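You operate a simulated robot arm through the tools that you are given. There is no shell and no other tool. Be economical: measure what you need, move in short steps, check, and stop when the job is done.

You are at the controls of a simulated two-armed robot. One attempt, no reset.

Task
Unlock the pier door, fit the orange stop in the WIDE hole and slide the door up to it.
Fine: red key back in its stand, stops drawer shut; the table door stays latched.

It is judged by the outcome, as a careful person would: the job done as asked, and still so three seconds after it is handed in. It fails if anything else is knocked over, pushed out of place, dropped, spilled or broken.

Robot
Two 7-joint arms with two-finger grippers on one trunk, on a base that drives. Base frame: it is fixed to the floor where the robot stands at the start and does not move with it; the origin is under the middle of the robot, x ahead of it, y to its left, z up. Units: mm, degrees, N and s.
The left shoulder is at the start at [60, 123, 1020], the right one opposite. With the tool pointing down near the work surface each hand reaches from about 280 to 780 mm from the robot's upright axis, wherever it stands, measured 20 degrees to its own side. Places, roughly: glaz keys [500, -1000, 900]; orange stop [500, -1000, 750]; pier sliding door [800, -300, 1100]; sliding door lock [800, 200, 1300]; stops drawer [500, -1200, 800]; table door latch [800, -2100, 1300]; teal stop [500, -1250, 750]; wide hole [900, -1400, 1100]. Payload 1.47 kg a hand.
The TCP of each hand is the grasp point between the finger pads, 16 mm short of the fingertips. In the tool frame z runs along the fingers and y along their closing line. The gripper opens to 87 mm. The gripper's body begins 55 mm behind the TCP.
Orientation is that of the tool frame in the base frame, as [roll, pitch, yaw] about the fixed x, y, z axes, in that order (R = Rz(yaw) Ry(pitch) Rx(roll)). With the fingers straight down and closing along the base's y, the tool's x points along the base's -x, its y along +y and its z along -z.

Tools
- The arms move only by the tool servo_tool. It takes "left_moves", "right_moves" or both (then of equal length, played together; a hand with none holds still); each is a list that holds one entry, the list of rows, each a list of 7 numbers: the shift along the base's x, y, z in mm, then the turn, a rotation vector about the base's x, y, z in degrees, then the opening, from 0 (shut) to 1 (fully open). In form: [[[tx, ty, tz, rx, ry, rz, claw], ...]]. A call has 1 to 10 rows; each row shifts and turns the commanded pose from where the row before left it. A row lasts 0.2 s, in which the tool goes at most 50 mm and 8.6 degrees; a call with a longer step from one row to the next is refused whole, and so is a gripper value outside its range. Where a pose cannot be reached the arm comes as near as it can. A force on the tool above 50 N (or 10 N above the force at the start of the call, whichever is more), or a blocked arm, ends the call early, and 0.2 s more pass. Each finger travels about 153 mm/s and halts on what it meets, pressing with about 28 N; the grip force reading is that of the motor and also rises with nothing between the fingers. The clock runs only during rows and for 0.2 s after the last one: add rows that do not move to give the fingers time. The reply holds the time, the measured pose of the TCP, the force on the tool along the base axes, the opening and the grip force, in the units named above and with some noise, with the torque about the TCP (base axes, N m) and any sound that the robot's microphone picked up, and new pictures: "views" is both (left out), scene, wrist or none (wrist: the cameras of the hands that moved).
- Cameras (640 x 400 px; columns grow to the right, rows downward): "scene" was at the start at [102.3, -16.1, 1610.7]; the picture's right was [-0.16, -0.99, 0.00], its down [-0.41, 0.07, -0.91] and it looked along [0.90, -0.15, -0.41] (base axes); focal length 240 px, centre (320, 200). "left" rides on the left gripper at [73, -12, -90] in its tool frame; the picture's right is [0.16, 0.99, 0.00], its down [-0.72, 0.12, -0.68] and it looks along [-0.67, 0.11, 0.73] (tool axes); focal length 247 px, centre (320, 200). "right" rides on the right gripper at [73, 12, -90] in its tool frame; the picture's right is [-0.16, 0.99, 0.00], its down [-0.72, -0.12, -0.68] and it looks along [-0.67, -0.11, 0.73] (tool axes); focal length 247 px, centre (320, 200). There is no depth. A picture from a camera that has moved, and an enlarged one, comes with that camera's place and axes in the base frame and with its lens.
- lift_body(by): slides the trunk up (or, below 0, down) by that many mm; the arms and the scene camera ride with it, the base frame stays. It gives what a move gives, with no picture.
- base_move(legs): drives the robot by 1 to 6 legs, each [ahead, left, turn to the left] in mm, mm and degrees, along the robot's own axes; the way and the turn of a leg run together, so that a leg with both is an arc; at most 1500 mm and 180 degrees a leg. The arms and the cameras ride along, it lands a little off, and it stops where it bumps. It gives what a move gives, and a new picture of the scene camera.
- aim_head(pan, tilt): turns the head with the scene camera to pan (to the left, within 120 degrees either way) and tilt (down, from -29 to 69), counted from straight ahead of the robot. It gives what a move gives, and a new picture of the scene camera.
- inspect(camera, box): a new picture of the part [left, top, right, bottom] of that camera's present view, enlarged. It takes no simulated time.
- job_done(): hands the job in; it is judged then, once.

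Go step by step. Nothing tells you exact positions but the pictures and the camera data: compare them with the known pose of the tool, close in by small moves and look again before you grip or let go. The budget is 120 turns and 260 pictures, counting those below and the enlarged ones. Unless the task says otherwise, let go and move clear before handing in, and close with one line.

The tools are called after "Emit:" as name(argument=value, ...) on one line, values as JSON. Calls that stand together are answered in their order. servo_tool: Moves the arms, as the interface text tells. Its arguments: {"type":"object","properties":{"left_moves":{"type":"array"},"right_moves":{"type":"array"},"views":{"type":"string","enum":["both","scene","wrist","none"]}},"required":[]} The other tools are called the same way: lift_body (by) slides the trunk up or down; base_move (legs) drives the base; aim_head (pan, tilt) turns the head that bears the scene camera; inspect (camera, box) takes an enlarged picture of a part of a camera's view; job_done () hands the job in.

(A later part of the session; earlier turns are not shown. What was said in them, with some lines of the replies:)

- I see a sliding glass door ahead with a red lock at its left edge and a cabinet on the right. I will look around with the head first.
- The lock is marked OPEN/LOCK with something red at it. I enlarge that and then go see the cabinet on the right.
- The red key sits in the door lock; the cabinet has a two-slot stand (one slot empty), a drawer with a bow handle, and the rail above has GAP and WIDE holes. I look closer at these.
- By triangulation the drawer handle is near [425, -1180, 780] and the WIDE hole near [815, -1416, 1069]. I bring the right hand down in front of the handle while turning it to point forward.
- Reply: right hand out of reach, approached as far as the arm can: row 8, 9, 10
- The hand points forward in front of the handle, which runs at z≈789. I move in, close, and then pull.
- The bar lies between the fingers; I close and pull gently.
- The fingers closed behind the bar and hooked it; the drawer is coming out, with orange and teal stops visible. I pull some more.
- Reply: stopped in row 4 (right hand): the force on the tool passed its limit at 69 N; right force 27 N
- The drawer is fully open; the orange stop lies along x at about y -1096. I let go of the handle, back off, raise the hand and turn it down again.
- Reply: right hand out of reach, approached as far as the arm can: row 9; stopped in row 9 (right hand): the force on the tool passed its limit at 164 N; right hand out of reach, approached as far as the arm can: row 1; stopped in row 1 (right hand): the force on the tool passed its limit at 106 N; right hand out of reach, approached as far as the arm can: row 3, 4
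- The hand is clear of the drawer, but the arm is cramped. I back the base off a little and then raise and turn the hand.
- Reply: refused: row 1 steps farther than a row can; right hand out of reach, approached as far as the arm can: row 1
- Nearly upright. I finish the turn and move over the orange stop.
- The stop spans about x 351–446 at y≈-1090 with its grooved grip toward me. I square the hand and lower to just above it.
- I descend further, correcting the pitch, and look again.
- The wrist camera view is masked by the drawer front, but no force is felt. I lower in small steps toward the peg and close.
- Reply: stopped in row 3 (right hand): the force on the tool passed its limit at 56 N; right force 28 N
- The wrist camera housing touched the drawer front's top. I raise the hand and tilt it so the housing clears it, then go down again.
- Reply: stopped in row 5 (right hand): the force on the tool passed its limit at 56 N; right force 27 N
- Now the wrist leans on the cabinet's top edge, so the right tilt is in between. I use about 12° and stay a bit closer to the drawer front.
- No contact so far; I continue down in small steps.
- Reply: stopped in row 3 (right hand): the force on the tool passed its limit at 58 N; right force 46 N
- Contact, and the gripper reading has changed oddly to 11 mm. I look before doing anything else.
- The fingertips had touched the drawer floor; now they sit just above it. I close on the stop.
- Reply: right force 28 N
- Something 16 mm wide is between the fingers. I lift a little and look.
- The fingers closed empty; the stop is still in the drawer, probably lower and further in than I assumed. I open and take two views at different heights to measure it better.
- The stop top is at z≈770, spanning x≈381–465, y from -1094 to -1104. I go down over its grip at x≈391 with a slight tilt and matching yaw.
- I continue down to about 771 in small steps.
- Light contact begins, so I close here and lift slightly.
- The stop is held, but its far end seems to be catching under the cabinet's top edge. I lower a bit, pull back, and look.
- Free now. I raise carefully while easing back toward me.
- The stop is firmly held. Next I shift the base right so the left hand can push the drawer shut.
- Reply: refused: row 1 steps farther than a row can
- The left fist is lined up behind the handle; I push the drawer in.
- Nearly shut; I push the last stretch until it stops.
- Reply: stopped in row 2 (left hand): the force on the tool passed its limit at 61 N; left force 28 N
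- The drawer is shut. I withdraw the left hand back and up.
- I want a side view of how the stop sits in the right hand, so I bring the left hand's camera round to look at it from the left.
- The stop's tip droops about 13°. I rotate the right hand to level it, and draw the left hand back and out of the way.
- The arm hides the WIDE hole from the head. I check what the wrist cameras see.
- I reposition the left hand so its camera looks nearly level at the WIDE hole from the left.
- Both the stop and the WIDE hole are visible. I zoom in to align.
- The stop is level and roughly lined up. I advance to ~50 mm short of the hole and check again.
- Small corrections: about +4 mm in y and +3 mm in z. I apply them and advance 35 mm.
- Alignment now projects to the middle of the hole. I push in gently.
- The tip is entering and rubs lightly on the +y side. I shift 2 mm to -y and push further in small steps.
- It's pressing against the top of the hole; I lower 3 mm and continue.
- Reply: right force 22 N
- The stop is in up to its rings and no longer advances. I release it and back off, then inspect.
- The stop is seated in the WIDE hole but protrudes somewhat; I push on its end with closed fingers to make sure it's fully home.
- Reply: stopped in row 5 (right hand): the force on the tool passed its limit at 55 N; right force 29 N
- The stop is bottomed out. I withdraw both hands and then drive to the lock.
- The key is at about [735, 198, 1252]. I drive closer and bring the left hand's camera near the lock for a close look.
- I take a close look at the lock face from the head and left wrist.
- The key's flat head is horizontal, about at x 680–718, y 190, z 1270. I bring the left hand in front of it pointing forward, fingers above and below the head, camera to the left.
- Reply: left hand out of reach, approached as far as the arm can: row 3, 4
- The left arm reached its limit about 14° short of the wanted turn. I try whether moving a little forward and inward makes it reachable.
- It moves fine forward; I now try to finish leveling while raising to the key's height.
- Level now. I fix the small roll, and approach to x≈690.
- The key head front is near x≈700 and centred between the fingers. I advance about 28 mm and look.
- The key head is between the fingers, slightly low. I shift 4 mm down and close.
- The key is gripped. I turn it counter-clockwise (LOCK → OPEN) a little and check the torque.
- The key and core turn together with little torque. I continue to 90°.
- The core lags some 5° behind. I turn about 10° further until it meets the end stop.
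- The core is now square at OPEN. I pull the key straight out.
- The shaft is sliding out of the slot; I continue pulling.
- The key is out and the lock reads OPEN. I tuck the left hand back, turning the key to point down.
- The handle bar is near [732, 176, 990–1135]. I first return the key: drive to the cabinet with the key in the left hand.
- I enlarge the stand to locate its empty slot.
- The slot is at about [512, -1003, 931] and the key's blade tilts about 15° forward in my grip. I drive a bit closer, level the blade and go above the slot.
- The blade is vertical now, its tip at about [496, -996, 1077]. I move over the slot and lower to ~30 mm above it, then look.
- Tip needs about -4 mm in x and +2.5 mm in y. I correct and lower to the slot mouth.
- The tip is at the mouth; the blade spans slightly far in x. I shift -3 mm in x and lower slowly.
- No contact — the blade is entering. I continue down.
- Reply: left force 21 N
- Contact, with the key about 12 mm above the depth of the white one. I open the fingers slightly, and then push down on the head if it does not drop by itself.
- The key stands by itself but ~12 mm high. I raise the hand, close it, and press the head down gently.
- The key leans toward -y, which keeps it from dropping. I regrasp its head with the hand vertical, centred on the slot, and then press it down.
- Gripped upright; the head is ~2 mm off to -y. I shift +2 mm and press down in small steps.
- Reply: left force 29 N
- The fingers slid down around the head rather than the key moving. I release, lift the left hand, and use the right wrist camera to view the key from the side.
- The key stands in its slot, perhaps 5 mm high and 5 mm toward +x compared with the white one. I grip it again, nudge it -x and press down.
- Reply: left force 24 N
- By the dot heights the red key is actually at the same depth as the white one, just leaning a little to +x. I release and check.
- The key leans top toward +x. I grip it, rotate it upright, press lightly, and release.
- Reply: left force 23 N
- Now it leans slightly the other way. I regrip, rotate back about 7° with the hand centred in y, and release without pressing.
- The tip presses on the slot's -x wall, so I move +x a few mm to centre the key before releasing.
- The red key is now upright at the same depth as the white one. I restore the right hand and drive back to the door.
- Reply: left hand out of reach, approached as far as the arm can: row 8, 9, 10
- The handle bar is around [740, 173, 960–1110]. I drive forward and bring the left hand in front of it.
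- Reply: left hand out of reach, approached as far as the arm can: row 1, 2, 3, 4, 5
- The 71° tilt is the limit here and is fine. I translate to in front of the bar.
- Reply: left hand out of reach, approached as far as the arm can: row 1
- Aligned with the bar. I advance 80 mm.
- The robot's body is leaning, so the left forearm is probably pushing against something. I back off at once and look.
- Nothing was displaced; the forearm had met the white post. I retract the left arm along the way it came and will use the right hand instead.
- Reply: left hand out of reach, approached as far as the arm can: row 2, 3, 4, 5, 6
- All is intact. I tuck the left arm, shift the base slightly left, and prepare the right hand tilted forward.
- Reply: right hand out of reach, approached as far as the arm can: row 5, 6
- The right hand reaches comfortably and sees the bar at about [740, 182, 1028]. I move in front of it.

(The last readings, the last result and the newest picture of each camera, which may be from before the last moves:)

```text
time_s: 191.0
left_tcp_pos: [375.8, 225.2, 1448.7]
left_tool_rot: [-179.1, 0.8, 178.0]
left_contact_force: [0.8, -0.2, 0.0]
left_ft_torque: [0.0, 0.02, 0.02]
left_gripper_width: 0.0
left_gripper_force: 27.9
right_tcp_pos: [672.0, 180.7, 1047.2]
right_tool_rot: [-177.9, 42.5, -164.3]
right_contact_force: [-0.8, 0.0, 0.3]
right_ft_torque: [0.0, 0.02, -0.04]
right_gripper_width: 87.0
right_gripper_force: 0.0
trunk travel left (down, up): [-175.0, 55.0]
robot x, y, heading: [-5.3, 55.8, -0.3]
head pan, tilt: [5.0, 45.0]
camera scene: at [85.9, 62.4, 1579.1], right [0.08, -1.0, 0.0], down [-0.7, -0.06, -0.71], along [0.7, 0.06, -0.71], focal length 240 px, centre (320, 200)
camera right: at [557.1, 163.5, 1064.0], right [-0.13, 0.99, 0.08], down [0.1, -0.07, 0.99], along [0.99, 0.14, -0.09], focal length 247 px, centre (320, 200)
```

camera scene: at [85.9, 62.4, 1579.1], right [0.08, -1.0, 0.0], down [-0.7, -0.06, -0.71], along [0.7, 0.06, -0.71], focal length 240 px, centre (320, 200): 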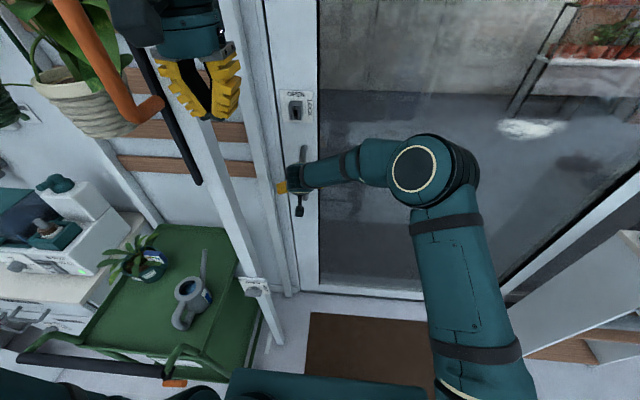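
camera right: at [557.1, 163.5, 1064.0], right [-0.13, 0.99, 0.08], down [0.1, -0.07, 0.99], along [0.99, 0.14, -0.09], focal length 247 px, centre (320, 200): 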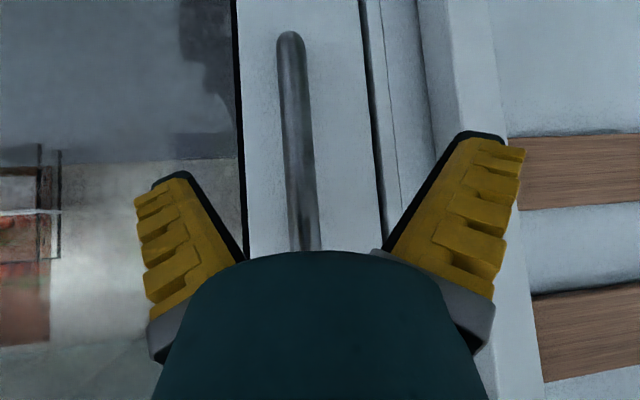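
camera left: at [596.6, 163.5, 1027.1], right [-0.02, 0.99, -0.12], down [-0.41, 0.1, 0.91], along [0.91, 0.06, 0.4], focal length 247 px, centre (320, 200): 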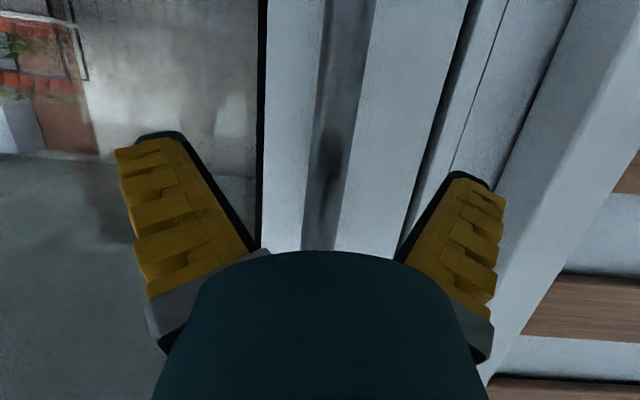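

I advance onto the bar with a small -y correction.

Emit:
servo_tool(right_moves=[[[20, -3, 0, 0, 0, 0, 1], [20, -3, 0, 0, 0, 0, 1], [15, 0, 0, 0, 0, 0, 1], [8, 0, 0, 0, 0, 0, 1], [0, 0, 0, 0, 0, 0, 1]]])

```text
time_s: 192.2
left_tcp_pos: [368.6, 224.1, 1451.8]
left_tool_rot: [-179.2, 1.2, 177.9]
left_contact_force: [0.6, -0.5, 0.4]
left_ft_torque: [0.04, 0.02, 0.01]
left_gripper_width: 0.0
left_gripper_force: 28.0
right_tcp_pos: [729.3, 174.8, 1053.4]
right_tool_rot: [-177.8, 42.8, -164.1]
right_contact_force: [-38.1, -5.7, 14.5]
right_ft_torque: [0.52, -3.13, 0.02]
right_gripper_width: 87.3
right_gripper_force: 0.0
trunk travel left (down, up): [-175.0, 55.0]
robot x, y, heading: [-5.9, 59.0, -0.3]
head pan, tilt: [5.0, 45.0]
camera scene: at [78.2, 60.8, 1579.6], right [0.08, -1.0, 0.0], down [-0.7, -0.06, -0.71], along [0.71, 0.06, -0.7], focal length 240 px, centre (320, 200)
camera right: at [614.4, 158.0, 1069.4], right [-0.14, 0.99, 0.08], down [0.09, -0.07, 0.99], along [0.99, 0.14, -0.08], focal length 247 px, centre (320, 200)
```

scene: 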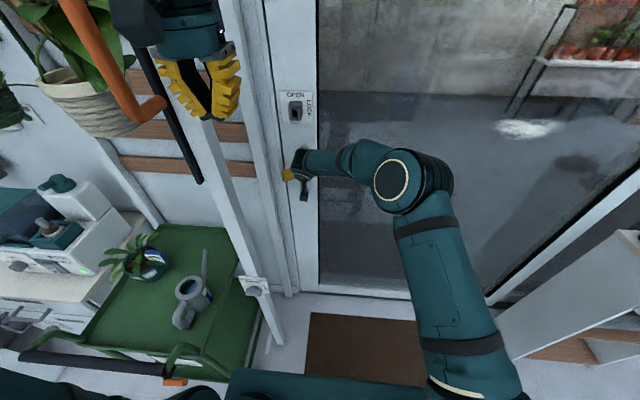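
right: 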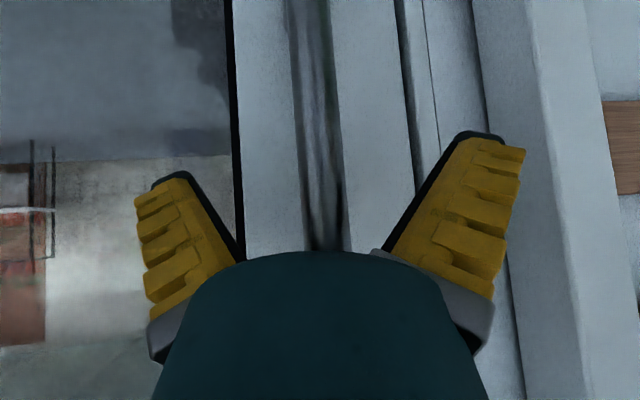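

The palm has touched the bar, so it is well between the fingers. I ease back 6 mm and close.

Emit:
servo_tool(right_moves=[[[-8, 0, 0, 0, 0, 0, 0.6], [0, 0, 0, 0, 0, 0, 0.3], [0, 0, 0, 0, 0, 0, 0], [0, 0, 0, 0, 0, 0, 0]]], views="wrist")

```text
time_s: 193.2
left_tcp_pos: [372.9, 224.0, 1450.1]
left_tool_rot: [-179.1, 1.0, 178.0]
left_contact_force: [-0.5, 0.1, -0.4]
left_ft_torque: [-0.02, -0.01, 0.01]
left_gripper_width: 0.4
left_gripper_force: 27.9
right_tcp_pos: [724.7, 174.4, 1049.6]
right_tool_rot: [-177.9, 42.5, -164.1]
right_contact_force: [-8.0, 2.7, 13.8]
right_ft_torque: [0.49, 0.22, -0.03]
right_gripper_width: 17.3
right_gripper_force: 30.4
trunk travel left (down, up): [-175.0, 55.0]
robot x, y, heading: [-10.1, 53.9, 0.1]
head pan, tilt: [5.0, 45.0]
camera right: at [610.2, 158.4, 1066.5], right [-0.13, 0.99, 0.08], down [0.09, -0.07, 0.99], along [0.99, 0.14, -0.08], focal length 247 px, centre (320, 200)
```

right: 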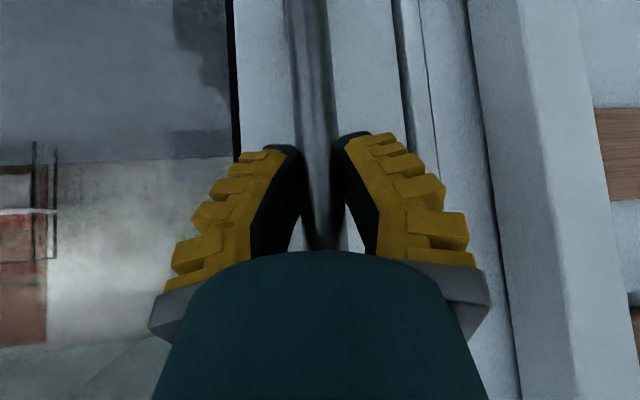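

The bar is gripped. I slide the door to the right (-y) and watch the force.

Emit:
servo_tool(right_moves=[[[0, -8, 0, 0, 0, 0, 0], [0, -15, 0, 0, 0, 0, 0], [0, -20, 0, 0, 0, 0, 0], [0, -20, 0, 0, 0, 0, 0], [0, -20, 0, 0, 0, 0, 0]]], views="scene")

```text
time_s: 194.4
left_tcp_pos: [371.5, 222.5, 1451.2]
left_tool_rot: [-179.2, 1.0, 177.9]
left_contact_force: [0.4, -0.1, 0.8]
left_ft_torque: [0.05, -0.05, 0.03]
left_gripper_width: 0.0
left_gripper_force: 28.0
right_tcp_pos: [724.2, 86.5, 1051.1]
right_tool_rot: [-177.5, 42.4, -164.4]
right_contact_force: [-24.5, -5.1, 12.5]
right_ft_torque: [0.22, -0.28, -0.02]
right_gripper_width: 15.7
right_gripper_force: 29.8
trunk travel left (down, up): [-175.0, 55.0]
robot x, y, heading: [-8.1, 53.5, -0.2]
head pan, tilt: [5.0, 45.0]
camera scene: at [80.6, 60.1, 1579.4], right [0.08, -1.0, 0.0], down [-0.7, -0.06, -0.71], along [0.71, 0.06, -0.7], focal length 240 px, centre (320, 200)
```

scene: 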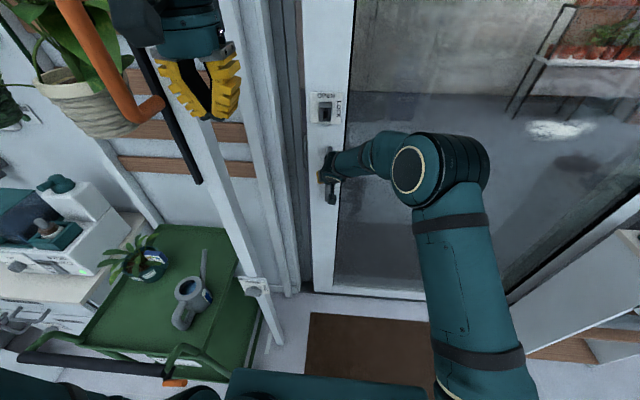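

The door slides freely. I continue with the arm, relieving the push in x.

Emit:
servo_tool(right_moves=[[[-3, -25, 0, 0, 0, 0, 0], [0, -30, 0, 0, 0, 0, 0], [0, -30, 0, 0, 0, 0, 0], [0, -30, 0, 0, 0, 0, 0], [0, -30, 0, 0, 0, 0, 0], [0, -30, 0, 0, 0, 0, 0], [0, -30, 0, 0, 0, 0, 0], [0, -30, 0, 0, 0, 0, 0], [0, -20, 0, 0, 0, 0, 0]]], views="scene")

```text
time_s: 196.4
left_tcp_pos: [375.0, 223.3, 1449.3]
left_tool_rot: [-179.1, 0.9, 177.9]
left_contact_force: [-0.4, 0.4, -0.3]
left_ft_torque: [-0.01, -0.04, -0.04]
left_gripper_width: 0.1
left_gripper_force: 28.5
right_tcp_pos: [723.0, -166.6, 1049.4]
right_tool_rot: [-177.9, 42.4, -164.5]
right_contact_force: [13.5, -11.9, 12.8]
right_ft_torque: [0.18, -0.18, -0.19]
right_gripper_width: 13.8
right_gripper_force: 30.0
trunk travel left (down, up): [-175.0, 55.0]
robot x, y, heading: [-3.8, 57.1, -0.2]
head pan, tilt: [5.0, 45.0]
camera scene: at [86.7, 60.5, 1579.0], right [0.08, -1.0, 0.0], down [-0.7, -0.06, -0.71], along [0.7, 0.06, -0.71], focal length 240 px, centre (320, 200)
```

scene: 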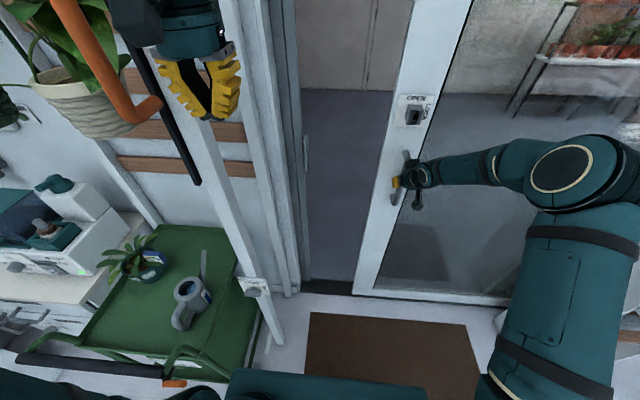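

I look at the leading edge of the door and the stop to judge the remaining travel.

Emit:
aim_head(pan=-50, tilt=25)

```text
time_s: 197.7
left_tcp_pos: [376.8, 224.7, 1450.2]
left_tool_rot: [-179.2, 0.9, 178.0]
left_contact_force: [-1.2, -0.1, 0.3]
left_ft_torque: [0.02, 0.0, -0.02]
left_gripper_width: 0.1
left_gripper_force: 28.1
right_tcp_pos: [722.3, -158.0, 1049.6]
right_tool_rot: [-177.9, 42.3, -164.2]
right_contact_force: [11.2, 3.6, 8.4]
right_ft_torque: [0.19, -0.24, -0.02]
right_gripper_width: 13.6
right_gripper_force: 30.0
trunk travel left (down, up): [-175.0, 55.0]
robot x, y, heading: [-3.6, 53.3, -0.2]
head pan, tilt: [-50.0, 25.0]
camera scene: at [64.7, -14.6, 1609.6], right [-0.77, -0.64, 0.0], down [-0.27, 0.32, -0.91], along [0.58, -0.7, -0.42], focal length 240 px, centre (320, 200)
```

scene: 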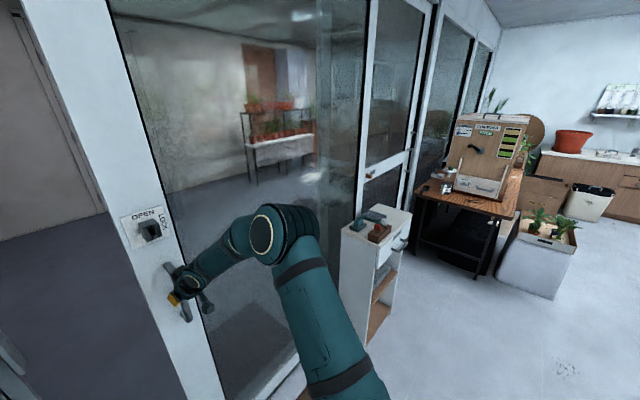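

Emit:
inspect(camera="scene", box=[330, 130, 430, 210])

```text
5.00 times, centred on (380, 170) of scene
camera zoom: at [64.7, -14.6, 1609.6], right [-0.77, -0.64, 0.0], down [-0.27, 0.32, -0.91], along [0.58, -0.7, -0.42], focal length 1199 px, centre (20, 350)
```

zoom: 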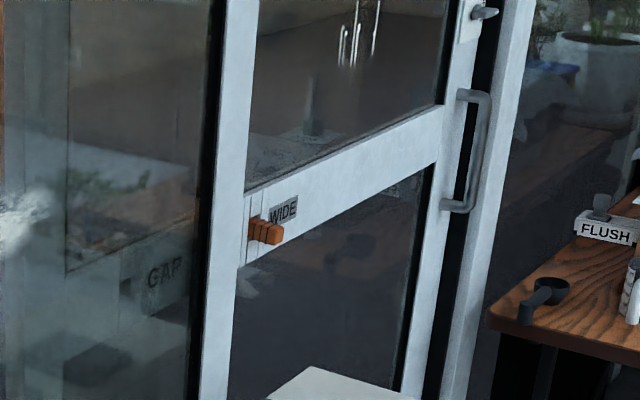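

The leading edge is only a couple of centimetres from the orange stop. I ease the door on in small steps until it meets it.

Emit:
servo_tool(right_moves=[[[2, -10, 0, 0, 0, 0, 0], [0, -6, 0, 0, 0, 0, 0], [0, -6, 0, 0, 0, 0, 0], [0, -6, 0, 0, 0, 0, 0], [0, -5, 0, 0, 0, 0, 0], [0, 0, 0, 0, 0, 0, 0]]], views="none")

Emit:
inspect(camera="scene", box=[350, 140, 410, 200])

```text
time_s: 199.1
left_tcp_pos: [372.6, 225.9, 1450.1]
left_tool_rot: [-179.1, 1.0, 178.0]
left_contact_force: [0.5, 0.2, -0.4]
left_ft_torque: [-0.04, 0.0, -0.02]
left_gripper_width: 0.3
left_gripper_force: 28.2
right_tcp_pos: [723.7, -194.0, 1049.6]
right_tool_rot: [-177.9, 42.3, -164.0]
right_contact_force: [-15.6, 8.8, 4.8]
right_ft_torque: [0.11, -1.47, 0.1]
right_gripper_width: 13.9
right_gripper_force: 29.7
trunk travel left (down, up): [-175.0, 55.0]
robot x, y, heading: [-6.3, 57.7, -0.3]
head pan, tilt: [-50.0, 25.0]
```

```text
6.67 times, centred on (380, 170) of scene
camera zoom: at [60.8, -14.0, 1609.8], right [-0.77, -0.64, 0.0], down [-0.27, 0.32, -0.91], along [0.58, -0.7, -0.42], focal length 1599 px, centre (-80, 400)
```

zoom: 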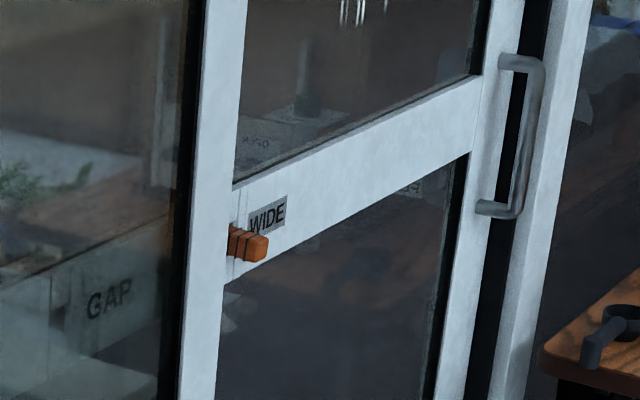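

Almost touching. I continue in small steps until contact shows in the force.

Emit:
servo_tool(right_moves=[[[-1, -4, 0, 0, 0, 0, 0], [0, -4, 0, 0, 0, 0, 0], [0, -4, 0, 0, 0, 0, 0], [0, 0, 0, 0, 0, 0, 0]]], views="none")

Emit:
inspect(camera="scene", box=[350, 140, 410, 200])

```text
time_s: 200.1
left_tcp_pos: [374.6, 225.0, 1449.8]
left_tool_rot: [-179.0, 0.9, 177.9]
left_contact_force: [0.4, -0.1, -0.7]
left_ft_torque: [-0.03, 0.0, -0.01]
left_gripper_width: 0.0
left_gripper_force: 27.7
right_tcp_pos: [723.2, -210.3, 1049.8]
right_tool_rot: [-177.7, 42.4, -164.5]
right_contact_force: [-4.4, -2.6, 5.0]
right_ft_torque: [0.14, 0.31, -0.01]
right_gripper_width: 13.6
right_gripper_force: 30.3
trunk travel left (down, up): [-175.0, 55.0]
robot x, y, heading: [-7.6, 53.1, -0.4]
head pan, tilt: [-50.0, 25.0]
```

```text
6.67 times, centred on (380, 170) of scene
camera zoom: at [62.7, -15.6, 1609.7], right [-0.77, -0.64, 0.0], down [-0.27, 0.33, -0.91], along [0.58, -0.7, -0.42], focal length 1599 px, centre (-80, 400)
```

zoom: 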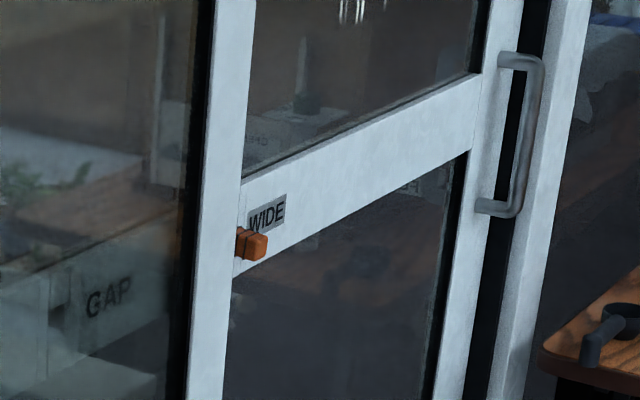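

Emit:
servo_tool(right_moves=[[[0, -5, 0, 0, 0, 0, 0], [0, -5, 0, 0, 0, 0, 0], [0, -5, 0, 0, 0, 0, 0], [0, -5, 0, 0, 0, 0, 0], [0, 0, 0, 0, 0, 0, 0]]], views="none")

Emit:
inspect(camera="scene", box=[350, 140, 410, 200])

```text
time_s: 201.3
left_tcp_pos: [376.3, 223.9, 1447.7]
left_tool_rot: [-179.2, 0.9, 177.9]
left_contact_force: [-0.3, 0.4, -0.6]
left_ft_torque: [0.04, 0.04, 0.0]
left_gripper_width: 0.0
left_gripper_force: 28.1
right_tcp_pos: [722.8, -232.6, 1048.7]
right_tool_rot: [-177.7, 42.4, -164.5]
right_contact_force: [-1.2, -7.8, 4.5]
right_ft_torque: [0.23, 0.18, -0.04]
right_gripper_width: 13.5
right_gripper_force: 30.1
trunk travel left (down, up): [-175.0, 55.0]
robot x, y, heading: [-6.9, 56.7, -0.1]
head pan, tilt: [-50.0, 25.0]
```

```text
6.67 times, centred on (380, 170) of scene
camera zoom: at [63.3, -16.7, 1609.7], right [-0.77, -0.64, 0.0], down [-0.27, 0.33, -0.91], along [0.58, -0.7, -0.42], focal length 1599 px, centre (-80, 400)
```

zoom: 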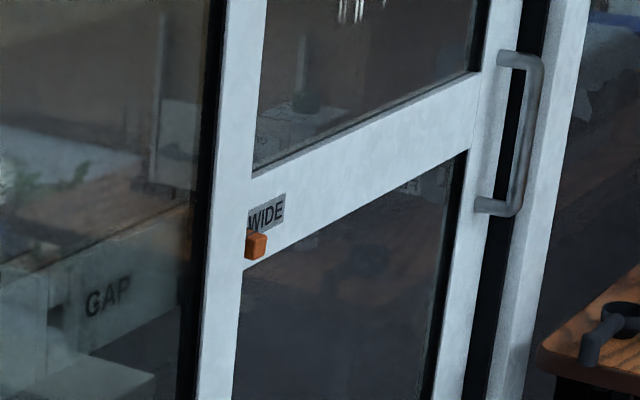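

Emit:
servo_tool(right_moves=[[[0, -5, 0, 0, 0, 0, 0], [0, -5, 0, 0, 0, 0, 0], [0, -5, 0, 0, 0, 0, 0], [0, -5, 0, 0, 0, 0, 0], [0, -5, 0, 0, 0, 0, 0], [0, -5, 0, 0, 0, 0, 0], [0, 0, 0, 0, 0, 0, 0]]], views="none")

Emit:
inspect(camera="scene", box=[350, 140, 410, 200])

```text
time_s: 202.9
left_tcp_pos: [373.8, 229.4, 1448.8]
left_tool_rot: [-178.9, 0.9, 178.0]
left_contact_force: [0.0, 0.3, 0.7]
left_ft_torque: [-0.01, -0.01, 0.0]
left_gripper_width: 0.1
left_gripper_force: 28.3
right_tcp_pos: [722.5, -248.1, 1050.2]
right_tool_rot: [-178.0, 42.2, -163.9]
right_contact_force: [-15.0, 36.8, -10.9]
right_ft_torque: [-0.05, -0.08, 0.32]
right_gripper_width: 13.2
right_gripper_force: 29.4
trunk travel left (down, up): [-175.0, 55.0]
robot x, y, heading: [-8.9, 57.7, -0.2]
head pan, tilt: [-50.0, 25.0]
```

```text
6.67 times, centred on (380, 170) of scene
camera zoom: at [62.9, -10.2, 1609.9], right [-0.77, -0.64, 0.0], down [-0.27, 0.32, -0.91], along [0.58, -0.7, -0.42], focal length 1599 px, centre (-80, 400)
```

zoom: 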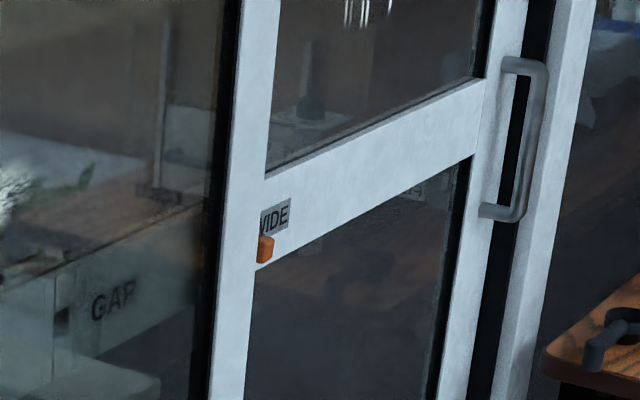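

The force rose to 37 N: the door is against the stop. I relax a bit, open the fingers and withdraw.

Emit:
servo_tool(right_moves=[[[0, 5, 0, 0, 0, 0, 0], [0, 0, 0, 0, 0, 0, 0.3], [0, 0, 0, 0, 0, 0, 0.7], [0, 0, 0, 0, 0, 0, 1], [0, 0, 0, 0, 0, 0, 1], [-20, 0, 0, 0, 0, 0, 1], [-35, 0, 0, 0, 0, 0, 1], [-40, 0, 0, 0, 0, 0, 1], [-40, 0, 0, 0, 0, 0, 1]]], views="wrist")

Emit:
inspect(camera="scene", box=[350, 140, 410, 200])

```text
time_s: 204.9
left_tcp_pos: [374.0, 224.8, 1450.3]
left_tool_rot: [-179.2, 1.0, 177.9]
left_contact_force: [-1.0, -0.4, -0.1]
left_ft_torque: [0.0, -0.02, -0.01]
left_gripper_width: 0.0
left_gripper_force: 27.6
right_tcp_pos: [588.4, -251.7, 1047.0]
right_tool_rot: [-177.8, 42.4, -164.3]
right_contact_force: [0.2, 0.6, -1.2]
right_ft_torque: [-0.01, 0.0, -0.04]
right_gripper_width: 87.3
right_gripper_force: 0.0
trunk travel left (down, up): [-175.0, 55.0]
robot x, y, heading: [-5.2, 56.2, -0.1]
head pan, tilt: [-50.0, 25.0]
camera right: at [474.4, -266.2, 1062.8], right [-0.13, 0.99, 0.08], down [0.09, -0.07, 0.99], along [0.99, 0.14, -0.08], focal length 247 px, centre (320, 200)
```

right: 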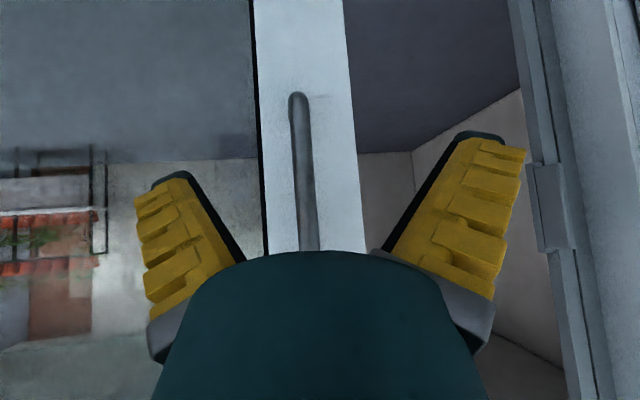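

```text
6.67 times, centred on (380, 170) of scene
camera zoom: at [62.9, -15.5, 1609.7], right [-0.77, -0.64, 0.0], down [-0.27, 0.32, -0.91], along [0.58, -0.7, -0.42], focal length 1599 px, centre (-80, 400)
```

zoom: 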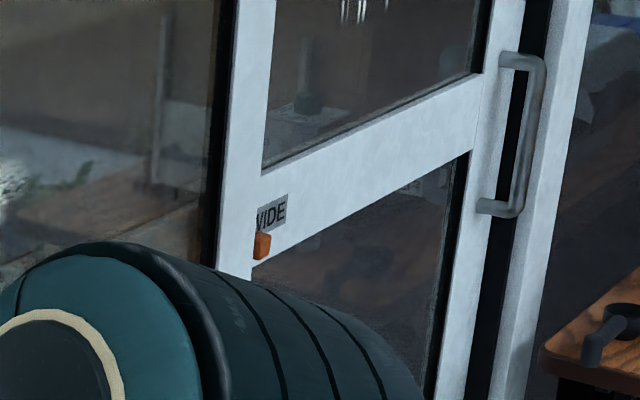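

The door stands at the stop. I raise the right hand clear and drive over for a final check from the front.

Emit:
servo_tool(right_moves=[[[-15, 0, 30, 0, 8, 0, 0.5], [-15, 0, 30, 0, 8, 0, 0.5], [-15, 0, 30, 0, 8, 0, 0.5], [-15, 0, 30, 0, 8, 0, 0.5], [-15, 0, 30, 0, 8, 0, 0.5]]], views="none")

Emit:
base_move(legs=[[-200, 0, 0], [0, -900, 0]])

Emit:
aim_head(pan=-25, tilt=28)

```text
time_s: 206.1
left_tcp_pos: [375.1, 225.0, 1449.1]
left_tool_rot: [-179.2, 0.9, 177.9]
left_contact_force: [-0.6, 0.1, -0.1]
left_ft_torque: [0.0, 0.01, 0.01]
left_gripper_width: 0.0
left_gripper_force: 28.2
right_tcp_pos: [514.5, -252.7, 1198.3]
right_tool_rot: [172.1, 3.2, -168.4]
right_contact_force: [-0.3, 1.0, 1.2]
right_ft_torque: [0.0, -0.01, 0.05]
right_gripper_width: 49.2
right_gripper_force: 3.8
trunk travel left (down, up): [-175.0, 55.0]
robot x, y, heading: [-9.0, 58.9, -0.0]
head pan, tilt: [-50.0, 25.0]
```

```text
time_s: 215.6
left_tcp_pos: [177.3, -673.7, 1449.1]
left_tool_rot: [-179.0, 0.9, 179.4]
left_contact_force: [1.1, -0.2, 0.7]
left_ft_torque: [-0.02, 0.02, -0.03]
left_gripper_width: 0.0
left_gripper_force: 28.4
right_tcp_pos: [328.7, -1147.1, 1195.9]
right_tool_rot: [172.0, 3.5, -167.1]
right_contact_force: [0.1, 0.8, -0.3]
right_ft_torque: [-0.03, -0.01, 0.01]
right_gripper_width: 49.0
right_gripper_force: 3.6
trunk travel left (down, up): [-175.0, 55.0]
robot x, y, heading: [-195.0, -850.3, 1.3]
head pan, tilt: [-50.0, 25.0]
camera scene: at [-126.7, -921.8, 1609.6], right [-0.75, -0.66, 0.0], down [-0.28, 0.32, -0.91], along [0.6, -0.68, -0.42], focal length 240 px, centre (320, 200)
```

scene: 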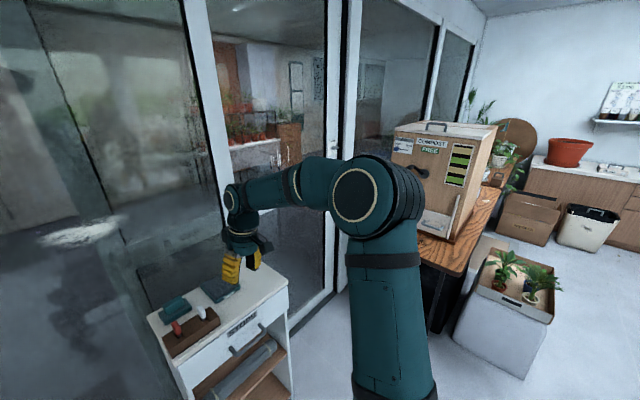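

```text
time_s: 216.5
left_tcp_pos: [178.9, -674.0, 1449.8]
left_tool_rot: [-179.1, 0.9, 179.5]
left_contact_force: [1.3, -0.4, 1.5]
left_ft_torque: [0.02, 0.02, -0.04]
left_gripper_width: 0.2
left_gripper_force: 28.0
right_tcp_pos: [331.1, -1148.8, 1196.6]
right_tool_rot: [172.0, 3.4, -167.0]
right_contact_force: [0.3, -0.1, -0.8]
right_ft_torque: [-0.01, 0.0, 0.0]
right_gripper_width: 49.2
right_gripper_force: 3.7
trunk travel left (down, up): [-175.0, 55.0]
robot x, y, heading: [-196.8, -850.3, 1.4]
head pan, tilt: [-25.0, 28.0]
camera scene: at [-104.0, -889.2, 1604.9], right [-0.4, -0.91, 0.0], down [-0.43, 0.19, -0.88], along [0.81, -0.36, -0.47], focal length 240 px, centre (320, 200)
```

scene: 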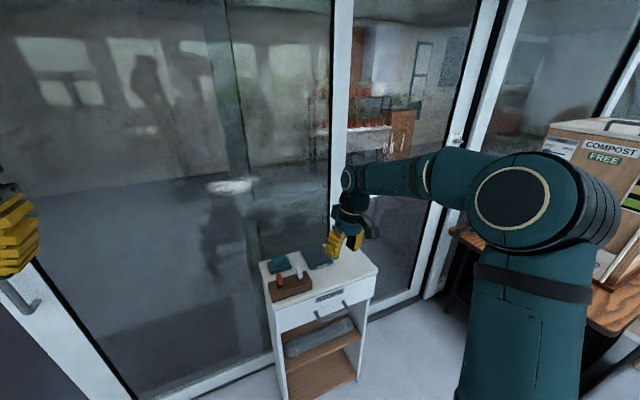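

The arm hides the stop; I lift it and look closer.

Emit:
servo_tool(right_moves=[[[0, 30, 35, 0, 0, 0, 0.5], [-5, 30, 35, 0, 0, 0, 0.5], [-5, 30, 35, 0, 0, 0, 0.5], [-5, 30, 35, 0, 0, 0, 0.5], [-5, 30, 35, 0, 0, 0, 0.5], [0, 0, 40, 0, 0, 0, 0.5]]], views="scene")

Emit:
inspect(camera="scene", box=[250, 130, 450, 300])

```text
time_s: 217.9
left_tcp_pos: [177.9, -674.3, 1449.3]
left_tool_rot: [-179.1, 0.9, 179.3]
left_contact_force: [1.1, 0.1, 0.0]
left_ft_torque: [0.01, 0.01, 0.01]
left_gripper_width: 0.4
left_gripper_force: 27.8
right_tcp_pos: [306.5, -995.0, 1408.5]
right_tool_rot: [172.0, 3.3, -167.0]
right_contact_force: [0.2, -0.4, 0.0]
right_ft_torque: [0.01, 0.01, -0.01]
right_gripper_width: 49.1
right_gripper_force: 3.9
trunk travel left (down, up): [-175.0, 55.0]
robot x, y, heading: [-199.0, -850.2, 1.3]
head pan, tilt: [-25.0, 28.0]
camera scene: at [-104.1, -889.5, 1604.8], right [-0.4, -0.92, 0.0], down [-0.43, 0.19, -0.88], along [0.81, -0.36, -0.47], focal length 240 px, centre (320, 200)
```

scene: 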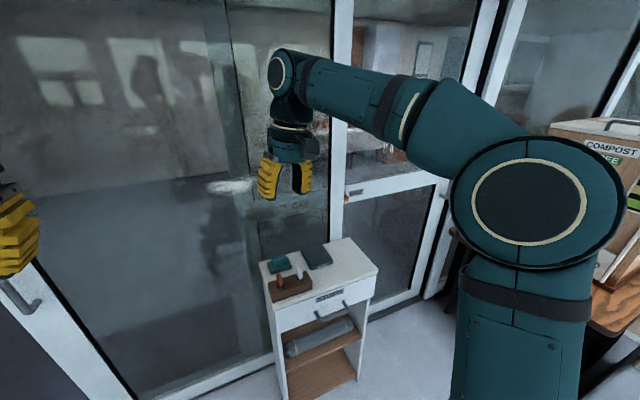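

```text
2.35 times, centred on (350, 215) of scene
camera zoom: at [-104.1, -889.5, 1604.8], right [-0.4, -0.92, 0.0], down [-0.43, 0.19, -0.88], along [0.81, -0.36, -0.47], focal length 564 px, centre (249, 165)
```

zoom: 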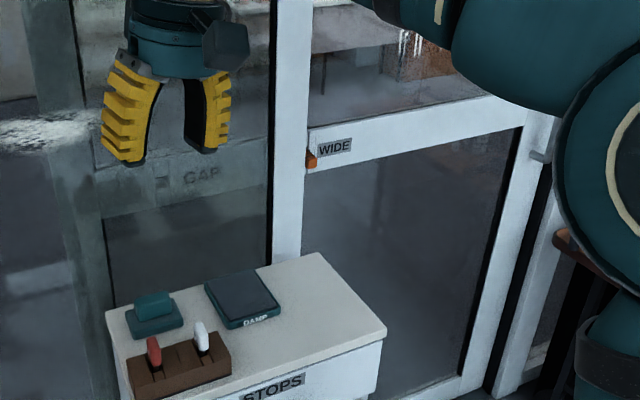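

Emit:
inspect(camera="scene", box=[325, 175, 375, 215])

Emit:
inspect(camera="scene", box=[255, 240, 385, 340])

```text
10.00 times, centred on (350, 195) of scene
camera zoom: at [-104.1, -889.5, 1604.8], right [-0.4, -0.92, 0.0], down [-0.43, 0.19, -0.88], along [0.81, -0.36, -0.47], focal length 2398 px, centre (20, 250)
```

zoom: 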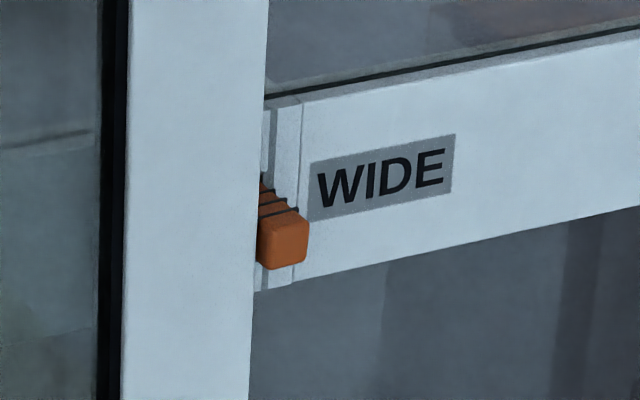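

```text
4.00 times, centred on (320, 290) of scene
camera zoom: at [-104.1, -889.5, 1604.8], right [-0.4, -0.92, 0.0], down [-0.43, 0.19, -0.88], along [0.81, -0.36, -0.47], focal length 959 px, centre (320, -160)
```

zoom: 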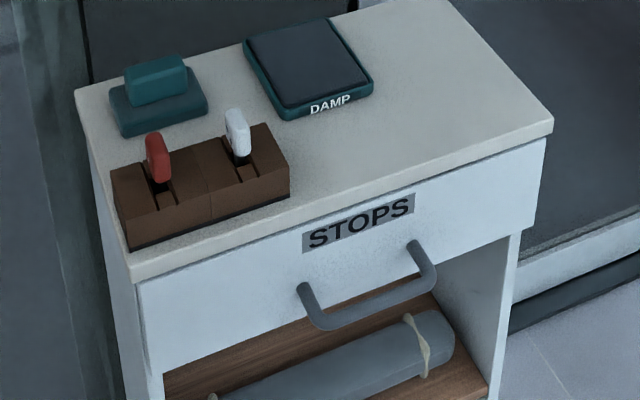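

The door rests against the orange stop in the WIDE hole. The red key stands in its slot, the drawer is shut, and both hands are clear, so I'm handing the job in.

Emit:
job_done()

```text
The job is handed in.
```

The pier door is unlocked and slid up against the orange stop in the WIDE hole. The red key is back in its stand, the stops drawer is shut and I never touched the table door. The left forearm pressed on the white post by the door at one point; I backed off and nothing moved.
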